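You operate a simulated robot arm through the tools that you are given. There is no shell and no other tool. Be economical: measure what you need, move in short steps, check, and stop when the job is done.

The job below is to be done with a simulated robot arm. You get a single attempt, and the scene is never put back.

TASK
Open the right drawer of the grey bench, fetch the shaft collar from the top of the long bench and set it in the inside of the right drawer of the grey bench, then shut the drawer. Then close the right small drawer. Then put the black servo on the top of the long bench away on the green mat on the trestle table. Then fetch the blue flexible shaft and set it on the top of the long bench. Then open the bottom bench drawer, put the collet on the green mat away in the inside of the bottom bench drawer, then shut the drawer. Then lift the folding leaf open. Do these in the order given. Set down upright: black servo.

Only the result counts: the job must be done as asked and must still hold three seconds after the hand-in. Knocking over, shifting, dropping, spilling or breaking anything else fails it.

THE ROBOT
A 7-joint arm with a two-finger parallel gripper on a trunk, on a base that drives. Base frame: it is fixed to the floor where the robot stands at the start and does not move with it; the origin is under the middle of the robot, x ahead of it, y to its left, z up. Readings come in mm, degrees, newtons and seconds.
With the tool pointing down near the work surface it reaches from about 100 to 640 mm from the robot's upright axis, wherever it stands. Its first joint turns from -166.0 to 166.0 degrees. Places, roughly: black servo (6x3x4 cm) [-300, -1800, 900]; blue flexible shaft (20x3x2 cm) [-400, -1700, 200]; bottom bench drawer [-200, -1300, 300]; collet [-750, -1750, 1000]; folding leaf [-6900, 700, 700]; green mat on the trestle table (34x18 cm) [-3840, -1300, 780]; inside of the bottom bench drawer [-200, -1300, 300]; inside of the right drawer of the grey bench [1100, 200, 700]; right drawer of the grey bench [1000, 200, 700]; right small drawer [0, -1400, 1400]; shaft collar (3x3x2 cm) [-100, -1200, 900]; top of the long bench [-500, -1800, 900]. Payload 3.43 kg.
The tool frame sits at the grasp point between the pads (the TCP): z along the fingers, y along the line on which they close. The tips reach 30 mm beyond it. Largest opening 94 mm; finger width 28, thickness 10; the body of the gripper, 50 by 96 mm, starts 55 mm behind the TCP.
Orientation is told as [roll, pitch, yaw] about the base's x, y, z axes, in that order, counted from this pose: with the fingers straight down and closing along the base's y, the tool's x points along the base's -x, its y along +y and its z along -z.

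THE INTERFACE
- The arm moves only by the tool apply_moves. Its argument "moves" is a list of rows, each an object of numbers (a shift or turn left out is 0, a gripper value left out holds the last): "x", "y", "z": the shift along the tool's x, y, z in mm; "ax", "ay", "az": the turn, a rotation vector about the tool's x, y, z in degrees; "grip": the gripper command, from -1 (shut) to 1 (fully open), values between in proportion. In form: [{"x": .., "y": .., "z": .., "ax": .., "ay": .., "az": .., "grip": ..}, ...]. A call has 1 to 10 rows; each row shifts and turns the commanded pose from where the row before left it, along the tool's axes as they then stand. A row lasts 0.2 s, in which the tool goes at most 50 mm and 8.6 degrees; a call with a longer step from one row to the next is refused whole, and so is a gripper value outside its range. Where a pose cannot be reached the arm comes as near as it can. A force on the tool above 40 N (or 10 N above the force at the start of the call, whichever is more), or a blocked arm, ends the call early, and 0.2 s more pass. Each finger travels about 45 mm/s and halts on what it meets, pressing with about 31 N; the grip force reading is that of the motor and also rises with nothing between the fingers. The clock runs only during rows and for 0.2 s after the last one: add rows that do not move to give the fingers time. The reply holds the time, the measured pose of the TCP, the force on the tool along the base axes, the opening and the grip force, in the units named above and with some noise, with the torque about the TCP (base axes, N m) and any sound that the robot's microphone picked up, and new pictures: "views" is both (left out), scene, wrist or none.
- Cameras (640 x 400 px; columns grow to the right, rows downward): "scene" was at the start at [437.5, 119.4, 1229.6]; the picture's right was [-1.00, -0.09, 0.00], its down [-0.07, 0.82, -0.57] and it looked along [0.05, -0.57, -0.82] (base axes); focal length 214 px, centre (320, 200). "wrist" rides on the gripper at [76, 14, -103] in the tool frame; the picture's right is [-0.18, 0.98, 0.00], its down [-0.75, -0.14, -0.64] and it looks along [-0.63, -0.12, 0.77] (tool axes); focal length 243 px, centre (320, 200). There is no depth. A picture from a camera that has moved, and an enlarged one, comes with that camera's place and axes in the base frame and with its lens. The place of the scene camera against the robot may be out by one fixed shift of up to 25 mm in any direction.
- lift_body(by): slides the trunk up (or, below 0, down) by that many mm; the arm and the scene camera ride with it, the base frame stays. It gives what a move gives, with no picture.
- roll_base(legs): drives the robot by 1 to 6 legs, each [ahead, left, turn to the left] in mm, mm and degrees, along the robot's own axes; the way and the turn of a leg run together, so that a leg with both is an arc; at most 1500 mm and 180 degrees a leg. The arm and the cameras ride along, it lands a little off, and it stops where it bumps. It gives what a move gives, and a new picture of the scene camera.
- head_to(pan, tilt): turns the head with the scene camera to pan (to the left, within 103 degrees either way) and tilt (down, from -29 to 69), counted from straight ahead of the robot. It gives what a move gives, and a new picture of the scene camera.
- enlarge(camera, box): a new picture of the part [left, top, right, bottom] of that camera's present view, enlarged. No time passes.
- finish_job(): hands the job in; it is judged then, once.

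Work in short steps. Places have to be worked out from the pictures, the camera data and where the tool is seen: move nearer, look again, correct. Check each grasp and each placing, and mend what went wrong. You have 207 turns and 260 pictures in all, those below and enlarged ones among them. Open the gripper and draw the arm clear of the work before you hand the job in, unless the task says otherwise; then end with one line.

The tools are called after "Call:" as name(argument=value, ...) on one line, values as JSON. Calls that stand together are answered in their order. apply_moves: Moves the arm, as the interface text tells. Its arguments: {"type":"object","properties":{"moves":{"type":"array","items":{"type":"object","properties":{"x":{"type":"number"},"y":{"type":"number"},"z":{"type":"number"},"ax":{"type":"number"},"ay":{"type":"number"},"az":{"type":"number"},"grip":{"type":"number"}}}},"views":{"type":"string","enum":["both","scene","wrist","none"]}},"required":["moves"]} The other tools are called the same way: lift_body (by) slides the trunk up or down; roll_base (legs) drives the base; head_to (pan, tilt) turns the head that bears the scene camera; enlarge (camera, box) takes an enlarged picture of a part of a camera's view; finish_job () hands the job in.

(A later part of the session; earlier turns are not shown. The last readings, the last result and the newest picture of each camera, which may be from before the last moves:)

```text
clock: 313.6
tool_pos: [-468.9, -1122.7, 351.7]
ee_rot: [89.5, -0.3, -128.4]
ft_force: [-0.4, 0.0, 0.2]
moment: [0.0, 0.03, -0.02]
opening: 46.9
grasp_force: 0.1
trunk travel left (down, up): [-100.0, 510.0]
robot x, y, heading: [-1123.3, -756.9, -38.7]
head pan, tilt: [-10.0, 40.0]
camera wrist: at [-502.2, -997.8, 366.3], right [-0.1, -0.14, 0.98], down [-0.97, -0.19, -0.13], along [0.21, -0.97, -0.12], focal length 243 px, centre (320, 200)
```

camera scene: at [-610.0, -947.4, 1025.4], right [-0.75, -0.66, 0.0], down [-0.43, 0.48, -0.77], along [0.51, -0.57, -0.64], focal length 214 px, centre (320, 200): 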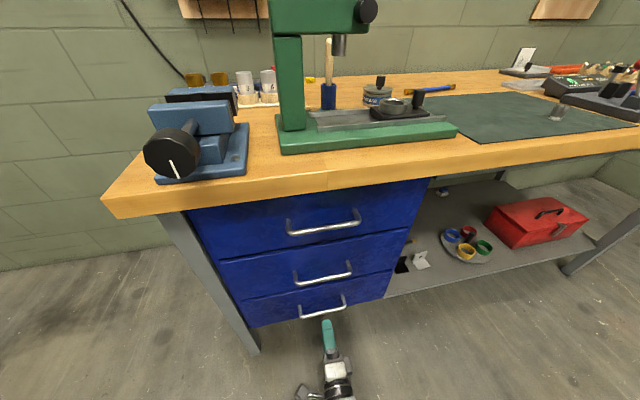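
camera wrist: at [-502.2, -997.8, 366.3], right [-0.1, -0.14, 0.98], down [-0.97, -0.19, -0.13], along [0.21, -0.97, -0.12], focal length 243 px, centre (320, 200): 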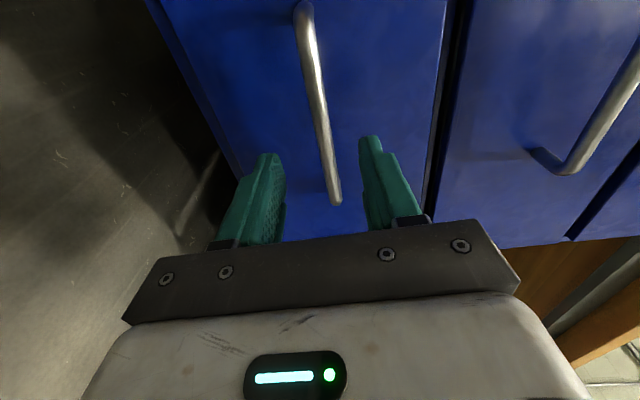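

Handle is 64 mm ahead, well aligned. I advance 40 by base and then 10 by arm.

Call:
roll_base(legs=[[38, 3, 0]])

Call:
apply_moves(moves=[{"y": 3, "z": 6}, {"z": 6}, {}], views="wrist")

```text
clock: 314.4
tool_pos: [-438.5, -1143.5, 350.9]
ee_rot: [89.6, -0.4, -128.5]
ft_force: [0.1, -0.3, 0.5]
moment: [-0.01, -0.02, -0.02]
opening: 47.0
grasp_force: 0.1
trunk travel left (down, up): [-100.0, 510.0]
robot x, y, heading: [-1090.9, -776.7, -38.6]
head pan, tilt: [-10.0, 40.0]
camera scene: at [-577.6, -969.4, 1025.4], right [-0.75, -0.66, 0.0], down [-0.43, 0.48, -0.77], along [0.51, -0.57, -0.64], focal length 214 px, centre (320, 200)
```

scene: 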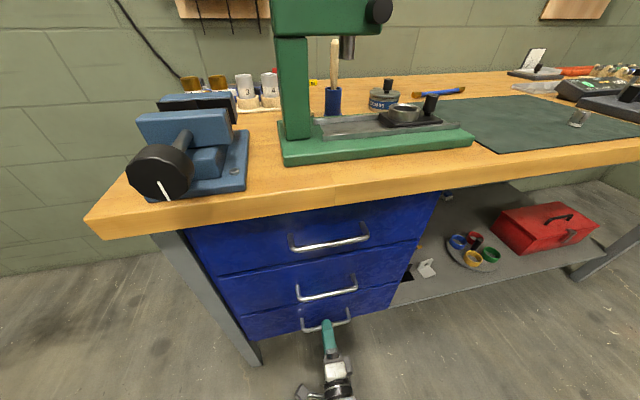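

```text
clock: 315.2
tool_pos: [-427.4, -1151.9, 354.7]
ee_rot: [89.5, -0.4, -128.5]
ft_force: [-0.2, 0.0, 0.6]
moment: [-0.03, 0.02, -0.02]
opening: 46.9
grasp_force: 0.1
trunk travel left (down, up): [-100.0, 510.0]
robot x, y, heading: [-1088.3, -779.3, -38.6]
head pan, tilt: [-10.0, 40.0]
camera wrist: at [-459.4, -1027.6, 368.4], right [-0.1, -0.14, 0.98], down [-0.97, -0.19, -0.13], along [0.21, -0.97, -0.12], focal length 243 px, centre (320, 200)
```

wrist: 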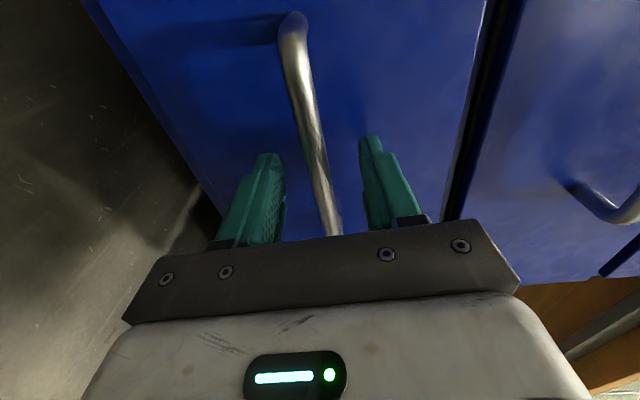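

Call:
apply_moves(moves=[{"z": 4}, {"grip": -1}, {}, {}, {}], views="wrist")

```text
clock: 316.4
tool_pos: [-425.2, -1153.7, 353.9]
ee_rot: [89.5, -0.3, -128.7]
ft_force: [-23.2, 14.8, 10.6]
moment: [0.14, -0.17, 0.28]
opening: 12.4
grasp_force: 44.5
trunk travel left (down, up): [-100.0, 510.0]
robot x, y, heading: [-1088.6, -775.8, -38.5]
head pan, tilt: [-10.0, 40.0]
camera wrist: at [-457.1, -1028.2, 368.7], right [-0.11, -0.15, 0.98], down [-0.97, -0.19, -0.13], along [0.2, -0.97, -0.12], focal length 243 px, centre (320, 200)
```

wrist: 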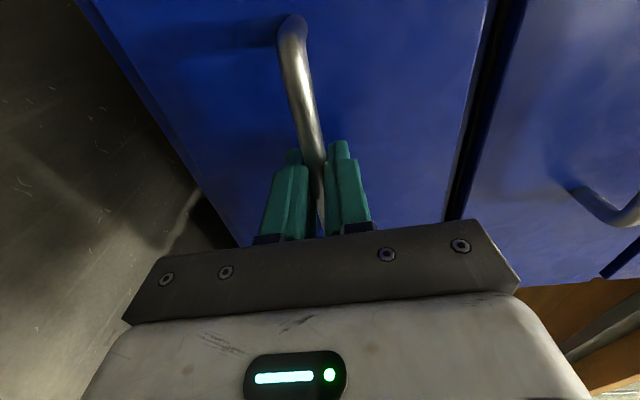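

Gripped. I pull with the arm.

Call:
apply_moves(moves=[{"z": -12}, {"z": -18}, {"z": -20}, {"z": -25}, {"z": -25}, {"z": -25}], views="none")

```text
clock: 317.9
tool_pos: [-525.3, -1079.7, 354.3]
ee_rot: [89.1, -0.4, -128.8]
ft_force: [-11.2, -12.1, -25.0]
moment: [0.58, -0.14, 0.65]
opening: 11.7
grasp_force: 44.9
trunk travel left (down, up): [-100.0, 510.0]
robot x, y, heading: [-1088.2, -781.1, -38.6]
head pan, tilt: [-10.0, 40.0]
```

Call:
apply_moves(moves=[{"y": -1.5, "z": -20}, {"z": -25}, {"z": -25}, {"z": -25}, {"z": -20}], views="scene")

```text
clock: 318.4
tool_pos: [-555.5, -1058.0, 353.5]
ee_rot: [89.2, -0.2, -129.0]
ft_force: [-2.0, 0.7, -4.7]
moment: [0.49, -0.17, -0.46]
opening: 11.8
grasp_force: 45.7
trunk travel left (down, up): [-100.0, 510.0]
robot x, y, heading: [-1091.7, -779.2, -38.5]
head pan, tilt: [-10.0, 40.0]
stopped in row 2: the force on the tool passed its limit at 41 N (the readings are from after the stop); the commanded pose is now the measured one
camera scene: at [-578.1, -970.4, 1025.9], right [-0.75, -0.66, 0.0], down [-0.42, 0.48, -0.77], along [0.51, -0.57, -0.64], focal length 214 px, centre (320, 200)
```

scene: 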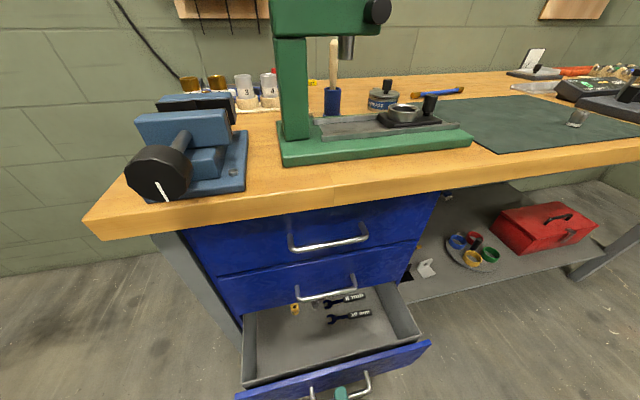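

Opened ~163 mm. I try a bit more to see if this is the stop.

Call:
apply_moves(moves=[{"z": -10}, {"z": -10}, {"z": -15}], views="none")

```text
clock: 319.2
tool_pos: [-583.1, -1038.1, 354.0]
ee_rot: [89.5, -0.4, -129.2]
ft_force: [-9.2, -13.5, 0.2]
moment: [0.64, -0.49, 0.95]
opening: 11.7
grasp_force: 45.3
trunk travel left (down, up): [-100.0, 510.0]
robot x, y, heading: [-1089.6, -779.3, -38.6]
head pan, tilt: [-10.0, 40.0]
```

It still moves; I pull 25 mm more, then release and back off.

Call:
apply_moves(moves=[{"z": -12}, {"z": -13}, {}], views="none")

Call:
apply_moves(moves=[{"grip": 0.0}, {}, {}, {}, {"z": -25}, {"z": -30}], views="none")

Call:
roll_base(legs=[[-300, 0, 0]])

```text
clock: 320.0
tool_pos: [-603.3, -1022.1, 353.5]
ee_rot: [89.4, -0.4, -129.4]
ft_force: [-17.1, -22.3, 0.1]
moment: [0.65, -0.51, -0.97]
opening: 11.6
grasp_force: 45.2
trunk travel left (down, up): [-100.0, 510.0]
robot x, y, heading: [-1093.9, -777.5, -38.8]
head pan, tilt: [-10.0, 40.0]
```

```text
clock: 321.6
tool_pos: [-626.1, -1004.3, 374.4]
ee_rot: [92.8, 0.3, -130.5]
ft_force: [0.1, 0.3, 0.0]
moment: [-0.01, 0.02, 0.02]
opening: 47.3
grasp_force: 0.0
trunk travel left (down, up): [-100.0, 510.0]
robot x, y, heading: [-1093.9, -779.2, -38.7]
head pan, tilt: [-10.0, 40.0]
stopped in row 6: the arm was blocked; the commanded pose is now the measured one
```

```text
clock: 323.7
tool_pos: [-858.1, -817.4, 374.4]
ee_rot: [92.9, 0.3, -130.3]
ft_force: [0.1, -0.1, 0.2]
moment: [0.02, 0.01, 0.01]
opening: 47.3
grasp_force: 0.0
trunk travel left (down, up): [-100.0, 510.0]
robot x, y, heading: [-1324.4, -592.5, -38.5]
head pan, tilt: [-10.0, 40.0]
camera scene: at [-811.2, -782.5, 1026.7], right [-0.75, -0.66, 0.0], down [-0.43, 0.48, -0.77], along [0.51, -0.57, -0.64], focal length 214 px, centre (320, 200)
```

scene: 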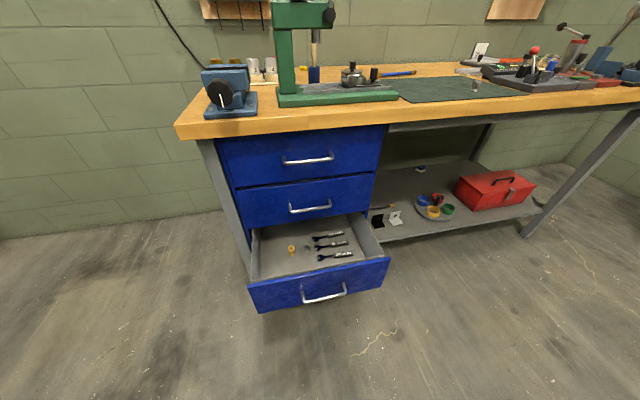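

Drawer is open; its front area is free. I raise the trunk, extend the arm and turn the tool back to pointing down in the standard orientation.

Call:
lift_body(by=400)

Call:
apply_moves(moves=[{"z": 40}, {"z": 40}, {"ax": 8.5, "z": 10}, {"ax": 8.5}, {"ax": 8.5}, {"ax": 8.5}, {"ax": 8.5}, {"ax": 8.5}, {"ax": 8.5}, {"ax": 8.5}], views="none")

Call:
apply_moves(moves=[{"ax": 8.5}, {"ax": 8.5}, {"ax": 7}, {"az": -8.5}, {"az": -8.5}, {"az": -8.5}, {"az": -8.5}, {"az": -8.5}, {"az": -8.5}, {"az": -8.5}], views="none")

```text
clock: 327.5
tool_pos: [-859.4, -817.8, 773.5]
ee_rot: [93.0, 0.3, -130.3]
ft_force: [-0.5, -0.3, 1.1]
moment: [0.01, 0.0, 0.03]
opening: 46.9
grasp_force: 0.0
trunk travel left (down, up): [-500.0, 110.0]
robot x, y, heading: [-1323.4, -594.5, -38.6]
head pan, tilt: [-10.0, 40.0]
```

```text
clock: 329.7
tool_pos: [-792.3, -875.5, 776.3]
ee_rot: [24.9, 0.2, -130.3]
ft_force: [-0.2, 0.2, 0.6]
moment: [0.02, -0.03, 0.01]
opening: 47.0
grasp_force: 0.0
trunk travel left (down, up): [-500.0, 110.0]
robot x, y, heading: [-1327.3, -590.5, -38.4]
head pan, tilt: [-10.0, 40.0]
```

```text
clock: 331.9
tool_pos: [-790.4, -875.2, 777.5]
ee_rot: [0.7, -0.6, -70.7]
ft_force: [1.0, -0.1, 0.3]
moment: [-0.01, 0.0, 0.02]
opening: 47.1
grasp_force: 0.1
trunk travel left (down, up): [-500.0, 110.0]
robot x, y, heading: [-1323.7, -594.7, -38.8]
head pan, tilt: [-10.0, 40.0]
```

I finish the yaw, raise to transit height, and drive over to the collet (≈(−676,−1655)).

Call:
apply_moves(moves=[{"az": -8.5}, {"az": -8.5}, {"az": -8.5}, {"az": -6.5, "grip": 0.4}, {"z": -40}, {"z": -40}, {}], views="none")

Call:
lift_body(by=105)

Call:
roll_base(legs=[[0, -530, 0], [480, 0, 0]])

Call:
apply_moves(moves=[{}], views="wrist")

```text
clock: 333.5
tool_pos: [-791.2, -874.9, 856.9]
ee_rot: [0.3, -0.8, -38.8]
ft_force: [0.3, -0.3, 0.6]
moment: [-0.01, -0.01, 0.01]
opening: 65.7
grasp_force: 0.1
trunk travel left (down, up): [-500.0, 110.0]
robot x, y, heading: [-1321.8, -592.2, -38.4]
head pan, tilt: [-10.0, 40.0]
```

```text
clock: 334.9
tool_pos: [-790.7, -874.6, 961.3]
ee_rot: [0.2, -1.0, -38.9]
ft_force: [-0.1, 0.1, 0.6]
moment: [0.0, 0.0, 0.04]
opening: 65.6
grasp_force: 0.0
trunk travel left (down, up): [-605.0, 5.0]
robot x, y, heading: [-1324.1, -597.8, -38.4]
head pan, tilt: [-10.0, 40.0]
```

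```text
clock: 340.2
tool_pos: [-734.9, -1553.9, 961.0]
ee_rot: [0.3, -0.9, -38.0]
ft_force: [0.8, 0.1, 0.2]
moment: [-0.03, 0.01, 0.04]
opening: 65.8
grasp_force: 0.1
trunk travel left (down, up): [-605.0, 5.0]
robot x, y, heading: [-1272.3, -1280.7, -37.9]
head pan, tilt: [-10.0, 40.0]
camera scene: at [-757.5, -1460.7, 1530.4], right [-0.74, -0.67, 0.0], down [-0.43, 0.48, -0.77], along [0.52, -0.57, -0.64], focal length 214 px, centre (320, 200)
```

scene: 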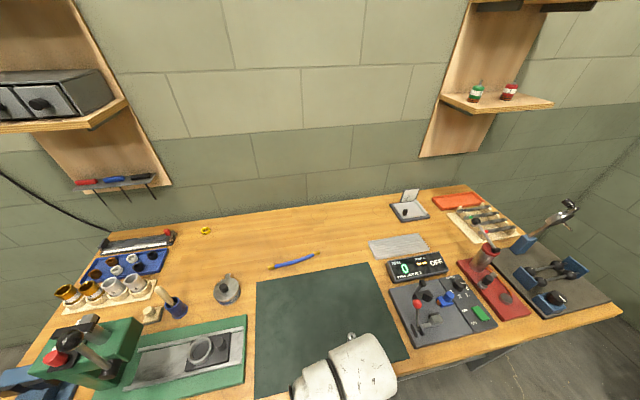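

```text
clock: 340.6
tool_pos: [-734.7, -1553.4, 961.7]
ee_rot: [0.3, -1.0, -38.0]
ft_force: [1.1, -0.2, -0.1]
moment: [0.01, 0.03, 0.0]
opening: 65.7
grasp_force: 0.0
trunk travel left (down, up): [-605.0, 5.0]
robot x, y, heading: [-1276.5, -1276.6, -37.3]
head pan, tilt: [-10.0, 40.0]
camera wrist: at [-787.9, -1493.6, 1062.7], right [0.75, 0.66, 0.01], down [0.5, -0.57, 0.65], along [0.44, -0.49, -0.76], focal length 243 px, centre (320, 200)
```

wrist: 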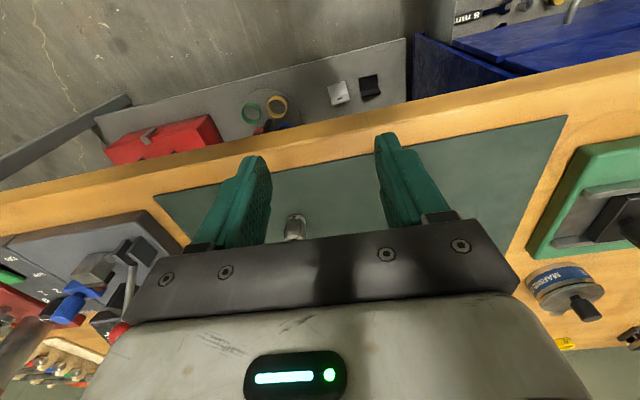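

Collet at (−675,−1659). I drive forward 112 and right 47 to be above it.

Call:
roll_base(legs=[[110, -46, 0]])

Call:
apply_moves(moves=[{"z": 15}, {}], views="wrist")

```text
clock: 341.9
tool_pos: [-676.6, -1658.5, 960.9]
ee_rot: [0.3, -0.9, -38.0]
ft_force: [-0.5, 0.0, 0.0]
moment: [-0.01, 0.0, -0.03]
opening: 66.0
grasp_force: 0.1
trunk travel left (down, up): [-605.0, 5.0]
robot x, y, heading: [-1215.2, -1383.5, -37.8]
head pan, tilt: [-10.0, 40.0]
camera scene: at [-697.4, -1566.5, 1530.4], right [-0.74, -0.67, 0.0], down [-0.43, 0.48, -0.77], along [0.51, -0.57, -0.64], focal length 214 px, centre (320, 200)
```

scene: 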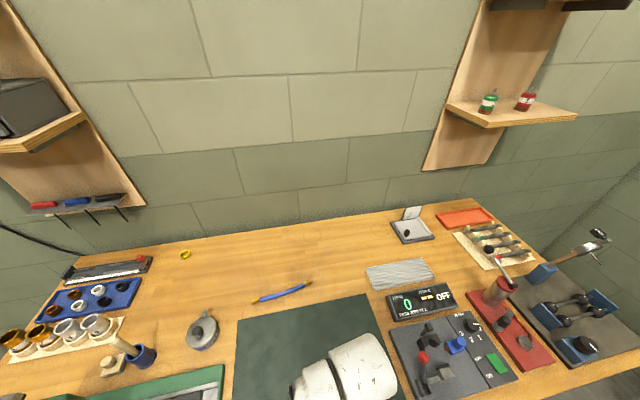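

```text
clock: 342.5
tool_pos: [-675.7, -1660.2, 947.3]
ee_rot: [0.3, -0.9, -38.2]
ft_force: [0.0, 0.2, 0.1]
moment: [-0.01, 0.01, 0.01]
opening: 65.9
grasp_force: 0.0
trunk travel left (down, up): [-605.0, 5.0]
robot x, y, heading: [-1209.7, -1384.3, -37.8]
head pan, tilt: [-10.0, 40.0]
camera wrist: at [-728.1, -1600.6, 1048.1], right [0.75, 0.66, 0.01], down [0.5, -0.57, 0.65], along [0.43, -0.49, -0.76], focal length 243 px, centre (320, 200)
```

wrist: 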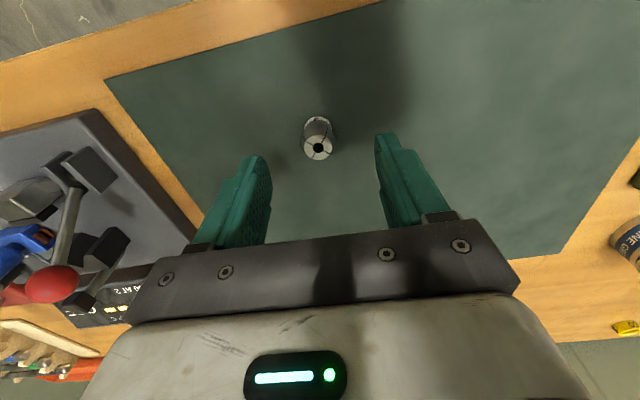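

Aligned. I descend 50 mm in steps.

Call:
apply_moves(moves=[{"z": 20, "x": -2}, {"z": 18}, {"z": 10}, {"z": 3}, {}], views="wrist")

```text
clock: 343.7
tool_pos: [-672.6, -1661.7, 894.0]
ee_rot: [0.4, -0.9, -38.1]
ft_force: [-0.1, -0.1, 0.7]
moment: [0.01, 0.0, -0.01]
opening: 65.9
grasp_force: 0.0
trunk travel left (down, up): [-605.0, 5.0]
robot x, y, heading: [-1214.5, -1383.3, -37.8]
head pan, tilt: [-10.0, 40.0]
camera wrist: at [-725.3, -1602.3, 996.2], right [0.75, 0.66, 0.01], down [0.5, -0.57, 0.65], along [0.44, -0.49, -0.76], focal length 243 px, centre (320, 200)
```

wrist: 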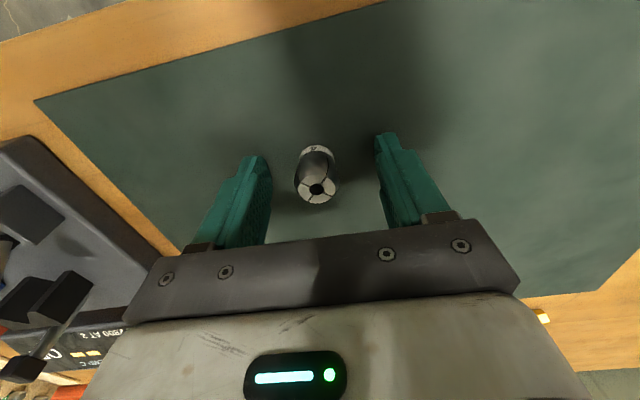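

Collet is centred between the fingers. I close and lift.

Call:
apply_moves(moves=[{"grip": -1}, {}, {}, {}, {}, {"z": -10}, {"z": -25}, {"z": -30}, {}], views="wrist")

```text
clock: 345.7
tool_pos: [-674.5, -1661.6, 958.9]
ee_rot: [0.3, -0.9, -38.1]
ft_force: [-0.6, -0.1, 0.5]
moment: [0.0, -0.01, -0.01]
opening: 24.5
grasp_force: 31.2
trunk travel left (down, up): [-605.0, 5.0]
robot x, y, heading: [-1211.7, -1379.8, -38.0]
head pan, tilt: [-10.0, 40.0]
camera wrist: at [-725.8, -1601.0, 1060.0], right [0.75, 0.66, 0.01], down [0.5, -0.57, 0.65], along [0.43, -0.49, -0.76], focal length 243 px, centre (320, 200)
```

wrist: 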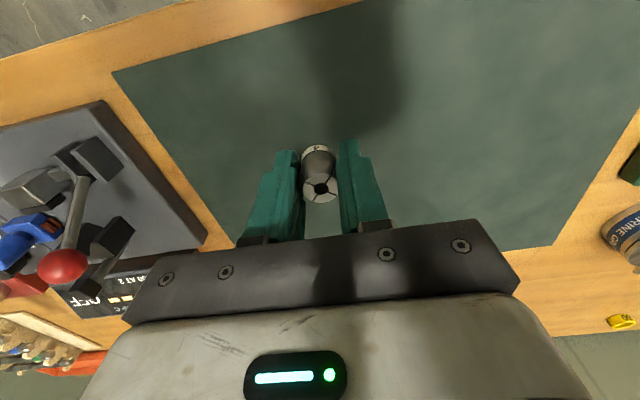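

Collet held. I back out, move left toward the drawer and lower.

Call:
roll_base(legs=[[-520, 0, 0], [0, 546, 0]])

Call:
lift_body(by=-400)

Call:
lift_body(by=-60)

Call:
apply_moves(moves=[{}], views="both")

```text
clock: 351.5
tool_pos: [-761.2, -903.2, 958.4]
ee_rot: [0.2, -0.9, -38.2]
ft_force: [0.3, -0.6, -0.6]
moment: [-0.01, -0.01, 0.0]
opening: 24.6
grasp_force: 31.0
trunk travel left (down, up): [-605.0, 5.0]
robot x, y, heading: [-1300.2, -623.2, -38.2]
head pan, tilt: [-10.0, 40.0]
camera scene: at [-783.7, -808.1, 1530.4], right [-0.74, -0.67, 0.0], down [-0.43, 0.48, -0.77], along [0.51, -0.57, -0.64], focal length 214 px, centre (320, 200)
```

scene: 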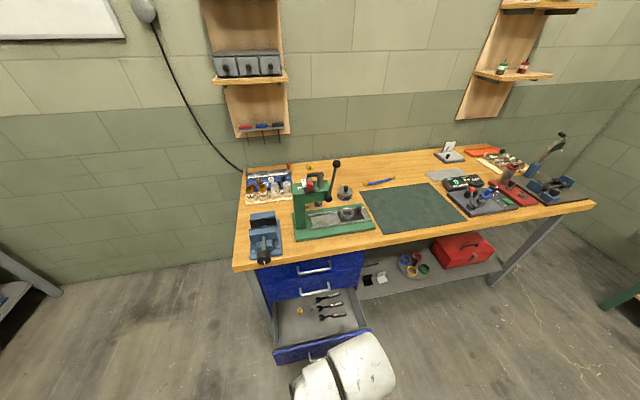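

```text
clock: 355.4
tool_pos: [-760.4, -901.8, 559.2]
ee_rot: [0.2, -0.9, -38.1]
ft_force: [-0.6, -0.5, -1.7]
moment: [0.0, 0.03, 0.0]
opening: 24.6
grasp_force: 30.8
trunk travel left (down, up): [-205.0, 405.0]
robot x, y, heading: [-1300.9, -626.9, -37.8]
head pan, tilt: [-10.0, 40.0]
```

```text
clock: 356.4
tool_pos: [-760.5, -902.5, 498.3]
ee_rot: [0.2, -0.9, -38.2]
ft_force: [-0.6, 0.4, 0.2]
moment: [-0.02, -0.02, 0.01]
opening: 24.6
grasp_force: 31.3
trunk travel left (down, up): [-145.0, 465.0]
robot x, y, heading: [-1294.4, -626.3, -38.0]
head pan, tilt: [-10.0, 40.0]
```

```text
clock: 356.8
tool_pos: [-759.7, -902.6, 498.4]
ee_rot: [0.1, -0.8, -38.2]
ft_force: [-0.6, -0.5, -0.2]
moment: [0.01, 0.01, 0.01]
opening: 24.5
grasp_force: 30.7
trunk travel left (down, up): [-145.0, 465.0]
robot x, y, heading: [-1295.4, -626.0, -38.2]
head pan, tilt: [-10.0, 40.0]
camera scene: at [-783.8, -808.1, 1070.4], right [-0.74, -0.67, 0.0], down [-0.43, 0.48, -0.77], along [0.51, -0.57, -0.64], focal length 214 px, centre (320, 200)
camera wrist: at [-812.3, -842.8, 599.6], right [0.75, 0.66, 0.01], down [0.5, -0.57, 0.65], along [0.43, -0.49, -0.76], focal length 243 px, centre (320, 200)
```

scene: 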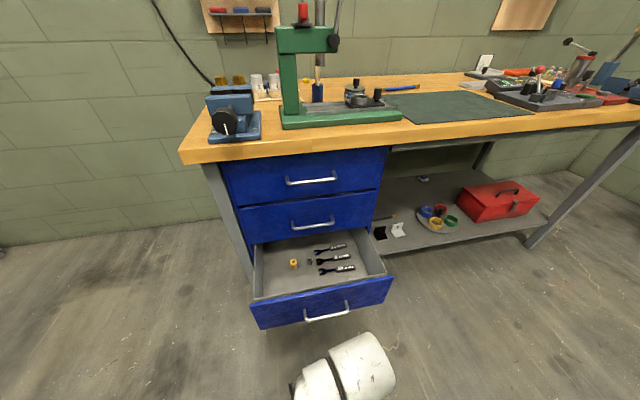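
wrist: 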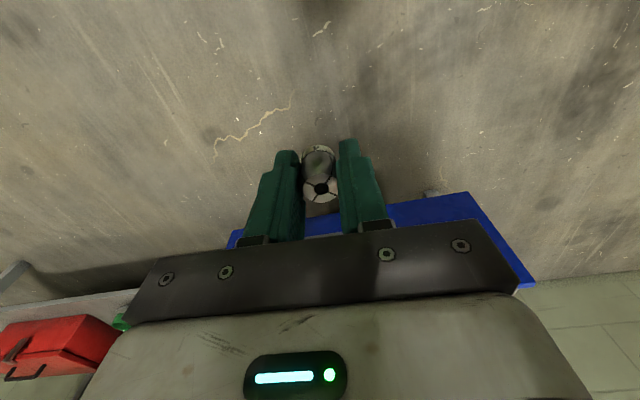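

Free spot in the drawer is at about e=312, l=−1115. I slide left 60, forward 250 and look.

Call:
roll_base(legs=[[0, 62, 0], [260, 0, 0]])

Call:
apply_moves(moves=[{}], views="wrist")

```text
clock: 359.2
tool_pos: [-516.5, -1010.4, 498.0]
ee_rot: [0.4, -0.8, -38.2]
ft_force: [-0.2, 0.4, -0.2]
moment: [0.05, -0.03, 0.01]
opening: 24.2
grasp_force: 30.9
trunk travel left (down, up): [-145.0, 465.0]
robot x, y, heading: [-1057.4, -732.5, -37.7]
head pan, tilt: [-10.0, 40.0]
camera scene: at [-540.1, -916.1, 1070.4], right [-0.74, -0.67, 0.0], down [-0.43, 0.48, -0.77], along [0.51, -0.57, -0.64], focal length 214 px, centre (320, 200)
```

scene: 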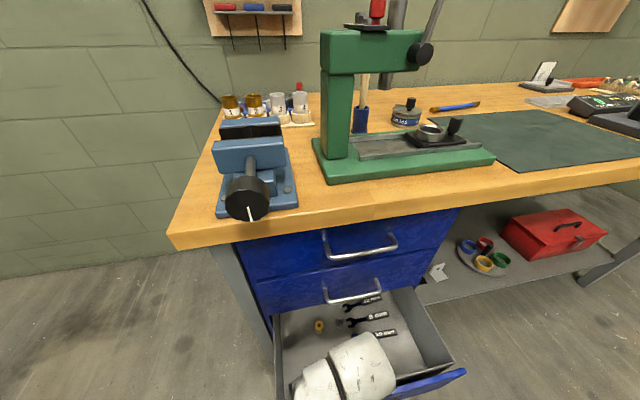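

```text
clock: 359.6
tool_pos: [-516.8, -1010.3, 498.4]
ee_rot: [0.4, -0.9, -38.2]
ft_force: [-0.3, -0.2, 0.1]
moment: [0.01, 0.03, -0.03]
opening: 24.6
grasp_force: 31.2
trunk travel left (down, up): [-145.0, 465.0]
robot x, y, heading: [-1056.7, -734.8, -37.7]
head pan, tilt: [-10.0, 40.0]
camera wrist: at [-568.5, -950.7, 599.6], right [0.75, 0.66, 0.01], down [0.5, -0.57, 0.65], along [0.43, -0.49, -0.76], focal length 243 px, centre (320, 200)
```

wrist: 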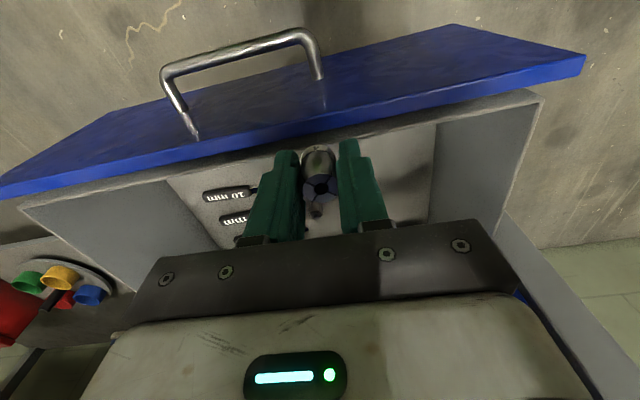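

Drawer front's inner edge is at e≈258. I move 80 forward (to e≈315) and descend.

Call:
roll_base(legs=[[78, 0, 0]])

Call:
apply_moves(moves=[{"z": 25}, {"z": 25}, {"z": 20}, {}], views="both")

```text
clock: 360.6
tool_pos: [-458.1, -1056.7, 498.3]
ee_rot: [0.4, -0.9, -38.2]
ft_force: [-0.4, -0.2, -0.4]
moment: [-0.04, 0.01, -0.02]
opening: 24.6
grasp_force: 31.0
trunk travel left (down, up): [-145.0, 465.0]
robot x, y, heading: [-994.9, -779.4, -38.0]
head pan, tilt: [-10.0, 40.0]
camera scene: at [-480.6, -962.3, 1070.4], right [-0.74, -0.67, 0.0], down [-0.43, 0.48, -0.77], along [0.51, -0.57, -0.64], focal length 214 px, centre (320, 200)
```

scene: 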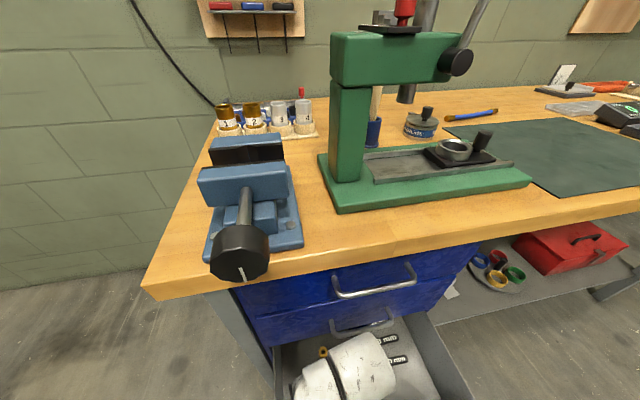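

```text
clock: 361.6
tool_pos: [-453.7, -1057.0, 427.8]
ee_rot: [0.2, -1.0, -38.2]
ft_force: [-0.6, 0.0, -0.6]
moment: [0.01, 0.0, 0.01]
opening: 24.3
grasp_force: 31.0
trunk travel left (down, up): [-145.0, 465.0]
robot x, y, heading: [-992.9, -778.5, -37.7]
head pan, tilt: [-10.0, 40.0]
camera scene: at [-480.6, -962.3, 1070.4], right [-0.74, -0.67, 0.0], down [-0.43, 0.48, -0.77], along [0.51, -0.57, -0.64], focal length 214 px, centre (320, 200)
camera wrist: at [-506.1, -997.9, 530.0], right [0.75, 0.66, 0.01], down [0.5, -0.57, 0.65], along [0.43, -0.49, -0.76], focal length 243 px, centre (320, 200)
```

scene: 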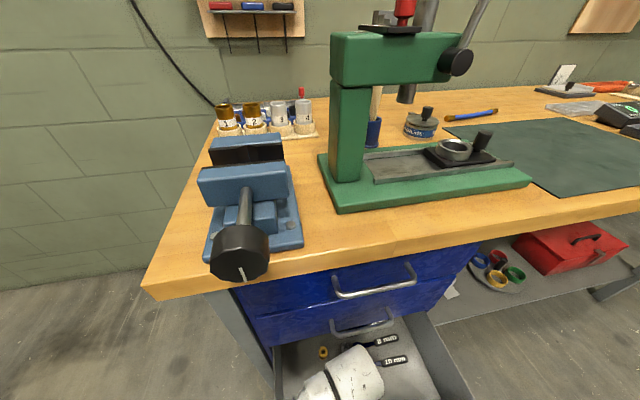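
wrist: 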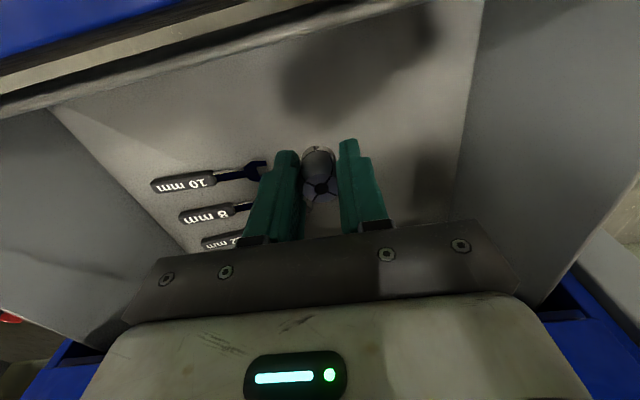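

Clear of the wrenches. I continue down to contact.

Call:
apply_moves(moves=[{"z": 15}, {"z": 12}, {"z": 8}, {"z": 6}, {}], views="wrist")

```text
clock: 362.9
tool_pos: [-453.0, -1057.9, 386.3]
ee_rot: [0.3, -0.9, -38.0]
ft_force: [-0.4, -0.1, -0.8]
moment: [-0.01, 0.01, 0.02]
opening: 24.6
grasp_force: 30.8
trunk travel left (down, up): [-145.0, 465.0]
robot x, y, heading: [-994.2, -777.2, -37.9]
head pan, tilt: [-10.0, 40.0]
camera wrist: at [-506.4, -998.5, 487.2], right [0.75, 0.66, 0.01], down [0.5, -0.57, 0.65], along [0.43, -0.49, -0.76], focal length 243 px, centre (320, 200)
```

wrist: 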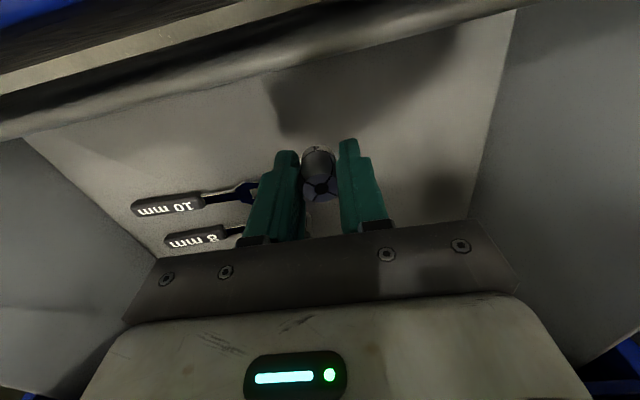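

Floor is ~275, and the wrist camera would end up over the drawer's front panel; I rotate the tool 90° so the camera sits to the side.

Call:
apply_moves(moves=[{"az": 8.5}, {"az": 8.5}, {"az": 8.5}, {"az": 8.5}, {"az": 8.5}, {"az": 8.5}, {"az": 8.5}, {"az": 8.5}, {"az": 8.5}, {"az": 8.5}], views="none")

Call:
apply_moves(moves=[{"az": 5}, {}], views="wrist")

```text
clock: 365.1
tool_pos: [-456.4, -1058.2, 387.9]
ee_rot: [1.0, 0.1, -123.3]
ft_force: [0.4, -0.2, -0.4]
moment: [-0.02, -0.01, -0.01]
opening: 24.6
grasp_force: 31.2
trunk travel left (down, up): [-145.0, 465.0]
robot x, y, heading: [-996.3, -777.3, -37.9]
head pan, tilt: [-10.0, 40.0]
```

```text
clock: 365.6
tool_pos: [-455.3, -1057.6, 387.7]
ee_rot: [0.9, 0.3, -128.2]
ft_force: [-0.9, 0.5, -0.3]
moment: [-0.05, 0.0, -0.02]
opening: 24.6
grasp_force: 30.7
trunk travel left (down, up): [-145.0, 465.0]
robot x, y, heading: [-997.0, -777.3, -37.9]
head pan, tilt: [-10.0, 40.0]
camera wrist: at [-398.1, -1004.6, 490.2], right [0.66, -0.75, 0.01], down [-0.59, -0.5, 0.64], along [-0.47, -0.43, -0.77], focal length 243 px, centre (320, 200)
```

wrist: 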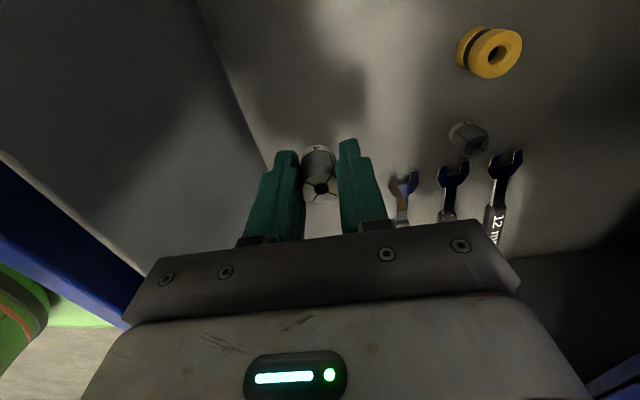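

Landing spot is free. I descend.

Call:
apply_moves(moves=[{"z": 20}, {"z": 15}, {"z": 12}, {"z": 8}, {"z": 6}, {}], views="wrist")

```text
clock: 367.1
tool_pos: [-455.0, -1056.2, 325.2]
ee_rot: [0.9, 0.4, -128.1]
ft_force: [-0.1, -0.2, 0.0]
moment: [0.04, 0.01, 0.0]
opening: 24.4
grasp_force: 31.2
trunk travel left (down, up): [-145.0, 465.0]
robot x, y, heading: [-993.8, -780.8, -37.8]
head pan, tilt: [-10.0, 40.0]
camera wrist: at [-397.6, -1003.7, 428.9], right [0.66, -0.75, 0.01], down [-0.59, -0.5, 0.64], along [-0.47, -0.43, -0.77], focal length 243 px, centre (320, 200)
```

wrist: 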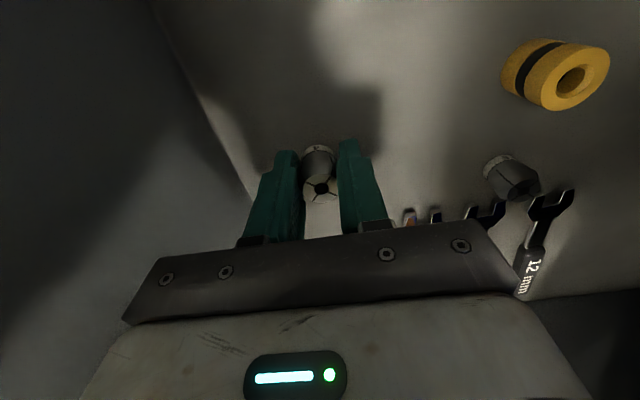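

Call:
apply_moves(moves=[{"z": 5}, {"z": 4}, {"z": 4}, {"z": 3}, {"z": 3}, {"z": 3}, {}], views="wrist")

```text
clock: 368.6
tool_pos: [-454.3, -1060.0, 305.3]
ee_rot: [1.1, 0.1, -128.2]
ft_force: [-0.9, 0.4, 16.6]
moment: [-0.17, -0.03, -0.03]
opening: 24.5
grasp_force: 30.9
trunk travel left (down, up): [-145.0, 465.0]
robot x, y, heading: [-998.0, -779.4, -37.9]
head pan, tilt: [-10.0, 40.0]
camera wrist: at [-396.6, -1006.9, 408.2], right [0.66, -0.75, 0.02], down [-0.59, -0.5, 0.64], along [-0.47, -0.43, -0.77], focal length 243 px, centre (320, 200)
```

wrist: 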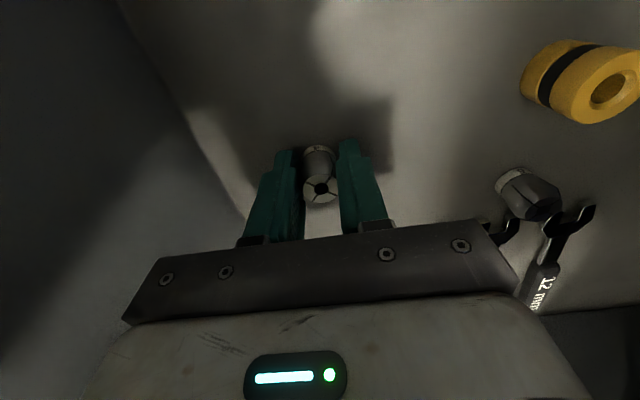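

Contact (16 N). I ease up 0.5 mm, open moderately, and rise.

Call:
apply_moves(moves=[{"z": -0.5}, {"grip": -0.3}, {"grip": -0.1}, {}, {"z": -20}, {"z": -30}, {"z": -40}, {"z": -40}, {"z": -40}], views="wrist")

```text
clock: 370.6
tool_pos: [-459.9, -1056.7, 476.5]
ee_rot: [0.8, 0.3, -128.1]
ft_force: [0.4, 0.6, -0.8]
moment: [0.01, -0.02, -0.02]
opening: 42.1
grasp_force: 0.0
trunk travel left (down, up): [-145.0, 465.0]
robot x, y, heading: [-996.6, -775.0, -37.8]
head pan, tilt: [-10.0, 40.0]
camera wrist: at [-402.0, -1003.9, 579.8], right [0.66, -0.75, 0.01], down [-0.58, -0.5, 0.64], along [-0.47, -0.43, -0.77], focal length 243 px, centre (320, 200)
```

wrist: 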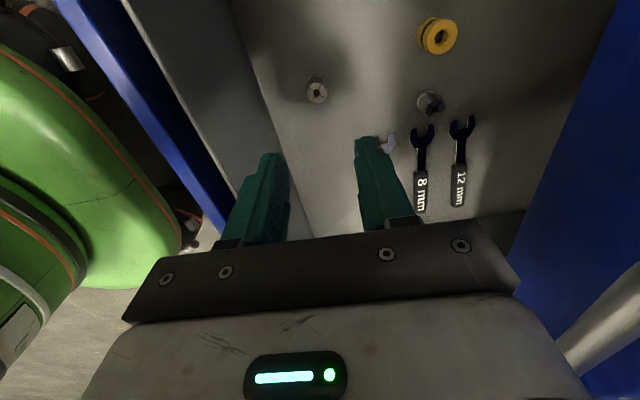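

Collet stands in the drawer. I back off, close the fingers, and pitch the tool forward to push the drawer shut.

Call:
roll_base(legs=[[-330, 0, 0], [0, -55, 0]])

Call:
apply_moves(moves=[{"z": 20, "grip": -1}, {"ax": -8.5}, {"ax": -8.5}, {"ax": -8.5}, {"ax": -8.5}, {"ax": -8.5}, {"ax": -8.5}, {"ax": -8.5}, {"ax": -8.5}, {"ax": -8.5}], views="none")

Call:
apply_moves(moves=[{"ax": -8.5}, {"ax": -5}, {"y": -35}, {"y": -35}, {"y": -35}, {}], views="both")

```text
clock: 373.4
tool_pos: [-754.1, -899.2, 476.1]
ee_rot: [0.9, 0.3, -128.4]
ft_force: [-0.4, -0.2, 0.3]
moment: [0.01, 0.03, 0.0]
opening: 42.3
grasp_force: 0.0
trunk travel left (down, up): [-145.0, 465.0]
robot x, y, heading: [-1287.0, -620.8, -37.9]
head pan, tilt: [-10.0, 40.0]
camera scene: at [-774.5, -804.7, 1070.4], right [-0.74, -0.67, 0.0], down [-0.43, 0.48, -0.77], along [0.51, -0.57, -0.64], focal length 214 px, centre (320, 200)
```

scene: 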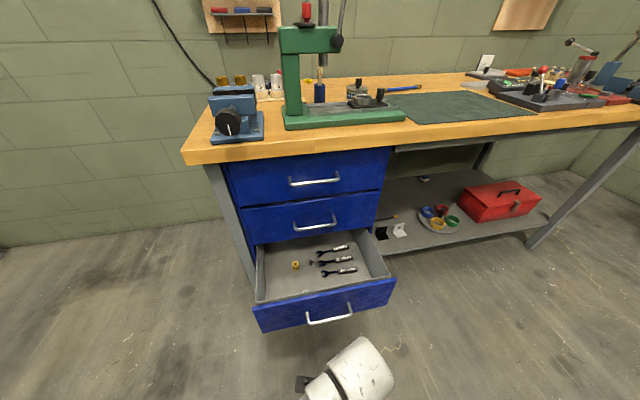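

```text
clock: 375.6
tool_pos: [-754.0, -899.5, 456.3]
ee_rot: [77.5, 0.3, -128.3]
ft_force: [0.3, 0.4, 0.2]
moment: [0.03, -0.02, 0.0]
opening: 0.0
grasp_force: 30.9
trunk travel left (down, up): [-145.0, 465.0]
robot x, y, heading: [-1290.7, -620.9, -38.2]
head pan, tilt: [-10.0, 40.0]
```

```text
clock: 377.0
tool_pos: [-752.6, -898.7, 352.0]
ee_rot: [90.9, 0.2, -128.4]
ft_force: [-0.1, 0.5, 0.4]
moment: [0.03, -0.02, -0.01]
opening: 0.2
grasp_force: 31.5
trunk travel left (down, up): [-145.0, 465.0]
robot x, y, heading: [-1291.1, -621.3, -38.0]
head pan, tilt: [-10.0, 40.0]
camera scene: at [-774.6, -804.6, 1070.4], right [-0.74, -0.67, 0.0], down [-0.43, 0.48, -0.77], along [0.51, -0.57, -0.64], focal length 214 px, centre (320, 200)
camera wrist: at [-785.7, -775.5, 364.5], right [-0.13, -0.14, 0.98], down [-0.97, -0.19, -0.15], along [0.21, -0.97, -0.11], focal length 243 px, centre (320, 200)
```

scene: 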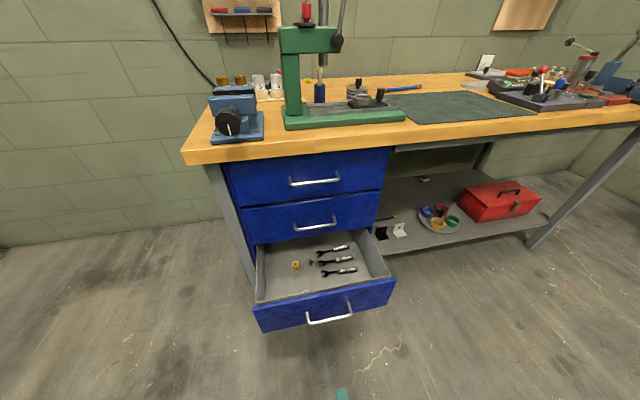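
wrist: 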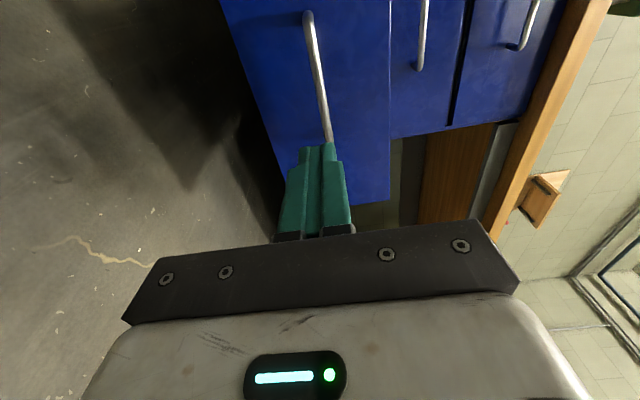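

Lined up with the handle. I drive forward to push the drawer in.

Call:
roll_base(legs=[[0, 8, 0], [260, 0, 0]])

Call:
apply_moves(moves=[{}], views="wrist")

```text
clock: 379.1
tool_pos: [-548.4, -1050.6, 351.0]
ee_rot: [90.9, 0.1, -128.5]
ft_force: [1.1, 0.4, -0.5]
moment: [-0.03, 0.0, 0.02]
opening: 0.0
grasp_force: 30.9
trunk travel left (down, up): [-145.0, 465.0]
robot x, y, heading: [-1081.0, -768.4, -38.1]
head pan, tilt: [-10.0, 40.0]
camera scene: at [-569.8, -955.8, 1070.4], right [-0.74, -0.67, 0.0], down [-0.43, 0.48, -0.77], along [0.51, -0.57, -0.64], focal length 214 px, centre (320, 200)
```

scene: 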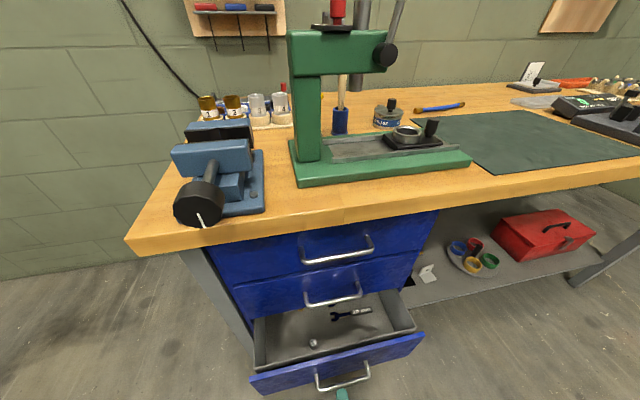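

```text
clock: 379.6
tool_pos: [-547.8, -1051.2, 351.5]
ee_rot: [91.0, 0.3, -128.4]
ft_force: [-0.4, 0.0, 0.0]
moment: [0.03, -0.01, -0.01]
opening: 0.0
grasp_force: 31.4
trunk travel left (down, up): [-145.0, 465.0]
robot x, y, heading: [-1087.4, -769.8, -37.9]
head pan, tilt: [-10.0, 40.0]
camera wrist: at [-580.8, -926.8, 364.9], right [-0.13, -0.14, 0.98], down [-0.97, -0.19, -0.15], along [0.21, -0.97, -0.11], focal length 243 px, centre (320, 200)
```

wrist: 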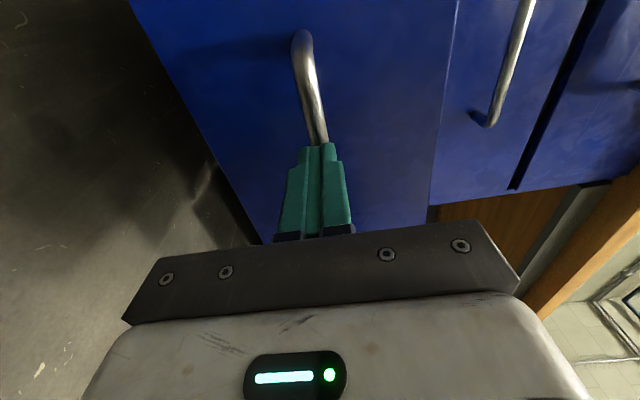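

Pushing well; the collet is visible in the drawer. I continue.

Call:
roll_base(legs=[[110, 0, 0]])

Call:
roll_base(legs=[[60, 0, 0]])

```text
clock: 380.8
tool_pos: [-458.0, -1120.6, 352.5]
ee_rot: [90.9, 0.2, -128.3]
ft_force: [0.7, -0.1, -0.1]
moment: [-0.03, -0.01, -0.01]
opening: 0.0
grasp_force: 31.1
trunk travel left (down, up): [-145.0, 465.0]
robot x, y, heading: [-988.9, -834.6, -37.9]
head pan, tilt: [-10.0, 40.0]
camera scene: at [-479.8, -1025.0, 1070.4], right [-0.74, -0.67, 0.0], down [-0.43, 0.48, -0.77], along [0.51, -0.57, -0.64], focal length 214 px, centre (320, 200)
```

scene: 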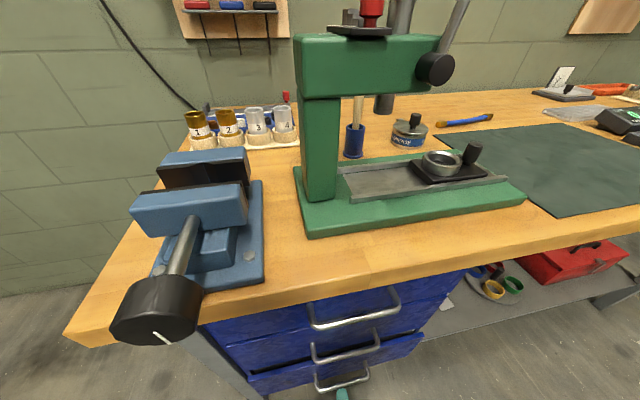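

```text
clock: 381.6
tool_pos: [-444.1, -1129.9, 350.2]
ee_rot: [90.7, 0.4, -128.6]
ft_force: [-0.6, 0.8, 0.2]
moment: [0.01, -0.01, 0.0]
opening: 0.0
grasp_force: 31.0
trunk travel left (down, up): [-145.0, 465.0]
robot x, y, heading: [-976.3, -854.2, -37.7]
head pan, tilt: [-10.0, 40.0]
stopped in leg 1: the force on the tool passed its limit at 107 N (the readings are from after the stop); the commanded pose is now the measured one
camera scene: at [-460.8, -1039.8, 1070.4], right [-0.74, -0.67, 0.0], down [-0.43, 0.48, -0.77], along [0.51, -0.57, -0.64], focal length 214 px, centre (320, 200)
```

scene: 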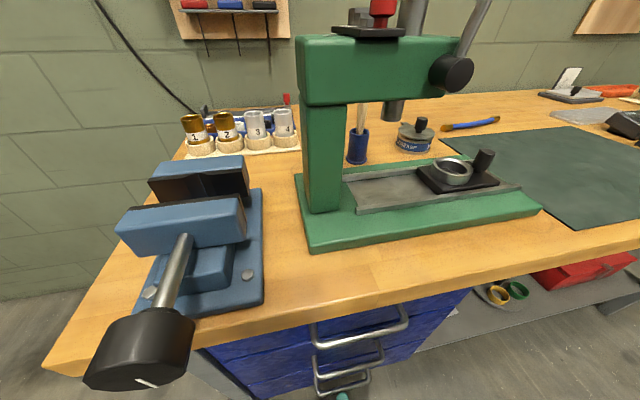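

Hard stop reached. I back off and check it is flush with the others.

Call:
roll_base(legs=[[-350, 0, 0]])

Call:
enlarge(camera="scene", box=[180, 130, 440, 292])

```text
clock: 383.8
tool_pos: [-715.6, -920.6, 350.6]
ee_rot: [90.9, 0.5, -128.9]
ft_force: [-0.1, 0.2, -0.4]
moment: [-0.01, 0.0, -0.01]
opening: 0.1
grasp_force: 31.1
trunk travel left (down, up): [-145.0, 465.0]
robot x, y, heading: [-1246.5, -643.6, -38.3]
head pan, tilt: [-10.0, 40.0]
camera scene: at [-731.9, -830.0, 1070.4], right [-0.75, -0.67, 0.0], down [-0.43, 0.48, -0.77], along [0.51, -0.57, -0.64], focal length 214 px, centre (320, 200)
```

scene: 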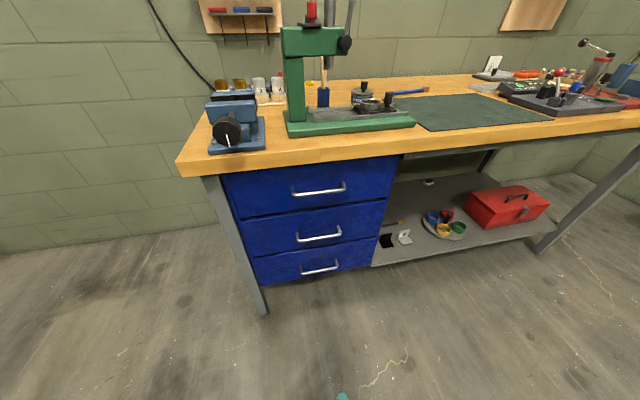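

```text
2.46 times, centred on (310, 211) of scene
camera zoom: at [-731.9, -830.0, 1070.4], right [-0.75, -0.67, 0.0], down [-0.43, 0.48, -0.77], along [0.51, -0.57, -0.64], focal length 528 px, centre (345, 173)
```

zoom: 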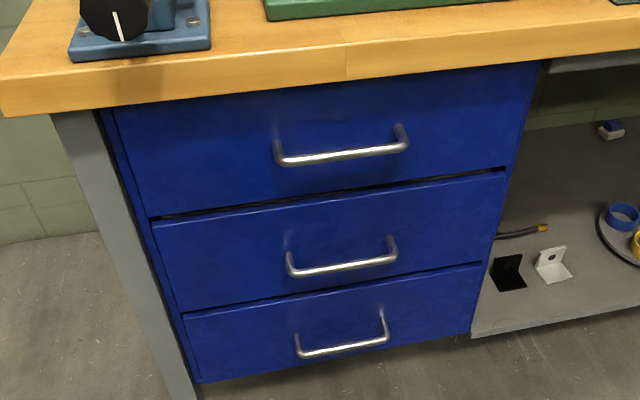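

The bottom drawer is flush. Last item: the folding leaf far at (−6900,700). I raise the trunk, turn and drive down the open floor, then look.

Call:
lift_body(by=300)

Call:
head_to(pan=0, tilt=15)

Call:
roll_base(legs=[[-100, 0, 0], [0, 0, -160], [1500, 0, 0]])

```text
clock: 386.8
tool_pos: [-716.1, -919.6, 650.2]
ee_rot: [90.7, 0.4, -128.8]
ft_force: [0.1, -0.3, -0.1]
moment: [0.0, 0.01, -0.01]
opening: 0.2
grasp_force: 31.2
trunk travel left (down, up): [-445.0, 165.0]
robot x, y, heading: [-1247.0, -640.3, -38.1]
head pan, tilt: [-10.0, 40.0]
```

```text
clock: 387.7
tool_pos: [-715.8, -921.7, 651.9]
ee_rot: [90.7, 0.4, -128.8]
ft_force: [0.3, -1.0, -0.4]
moment: [0.0, -0.02, 0.0]
opening: 0.0
grasp_force: 31.5
trunk travel left (down, up): [-445.0, 165.0]
robot x, y, heading: [-1249.4, -645.7, -38.4]
head pan, tilt: [0.0, 15.0]
camera scene: at [-715.1, -824.4, 1409.9], right [-0.62, -0.79, 0.0], down [-0.2, 0.16, -0.97], along [0.76, -0.6, -0.26], focal length 214 px, centre (320, 200)
```

scene: 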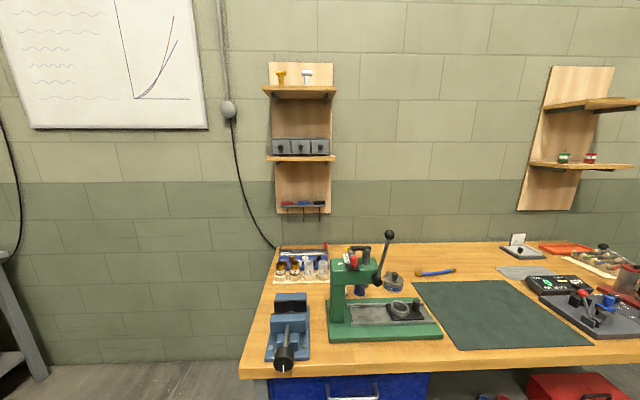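

```text
clock: 402.6
tool_pos: [-3347.1, -11.6, 650.0]
ee_rot: [90.8, 0.5, 71.1]
ft_force: [-0.2, -0.5, 0.3]
moment: [0.01, 0.0, 0.05]
opening: 0.0
grasp_force: 30.8
trunk travel left (down, up): [-445.0, 165.0]
robot x, y, heading: [-2753.0, -92.3, 161.8]
head pan, tilt: [0.0, 15.0]
camera scene: at [-3333.7, -113.9, 1410.0], right [0.31, 0.95, 0.0], down [0.25, -0.08, -0.97], along [-0.92, 0.3, -0.26], focal length 214 px, centre (320, 200)
```

scene: 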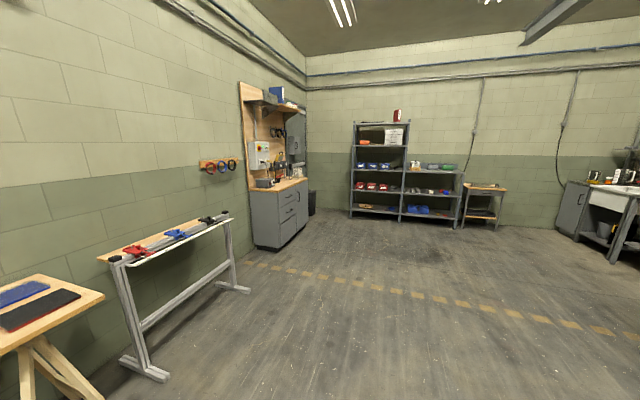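

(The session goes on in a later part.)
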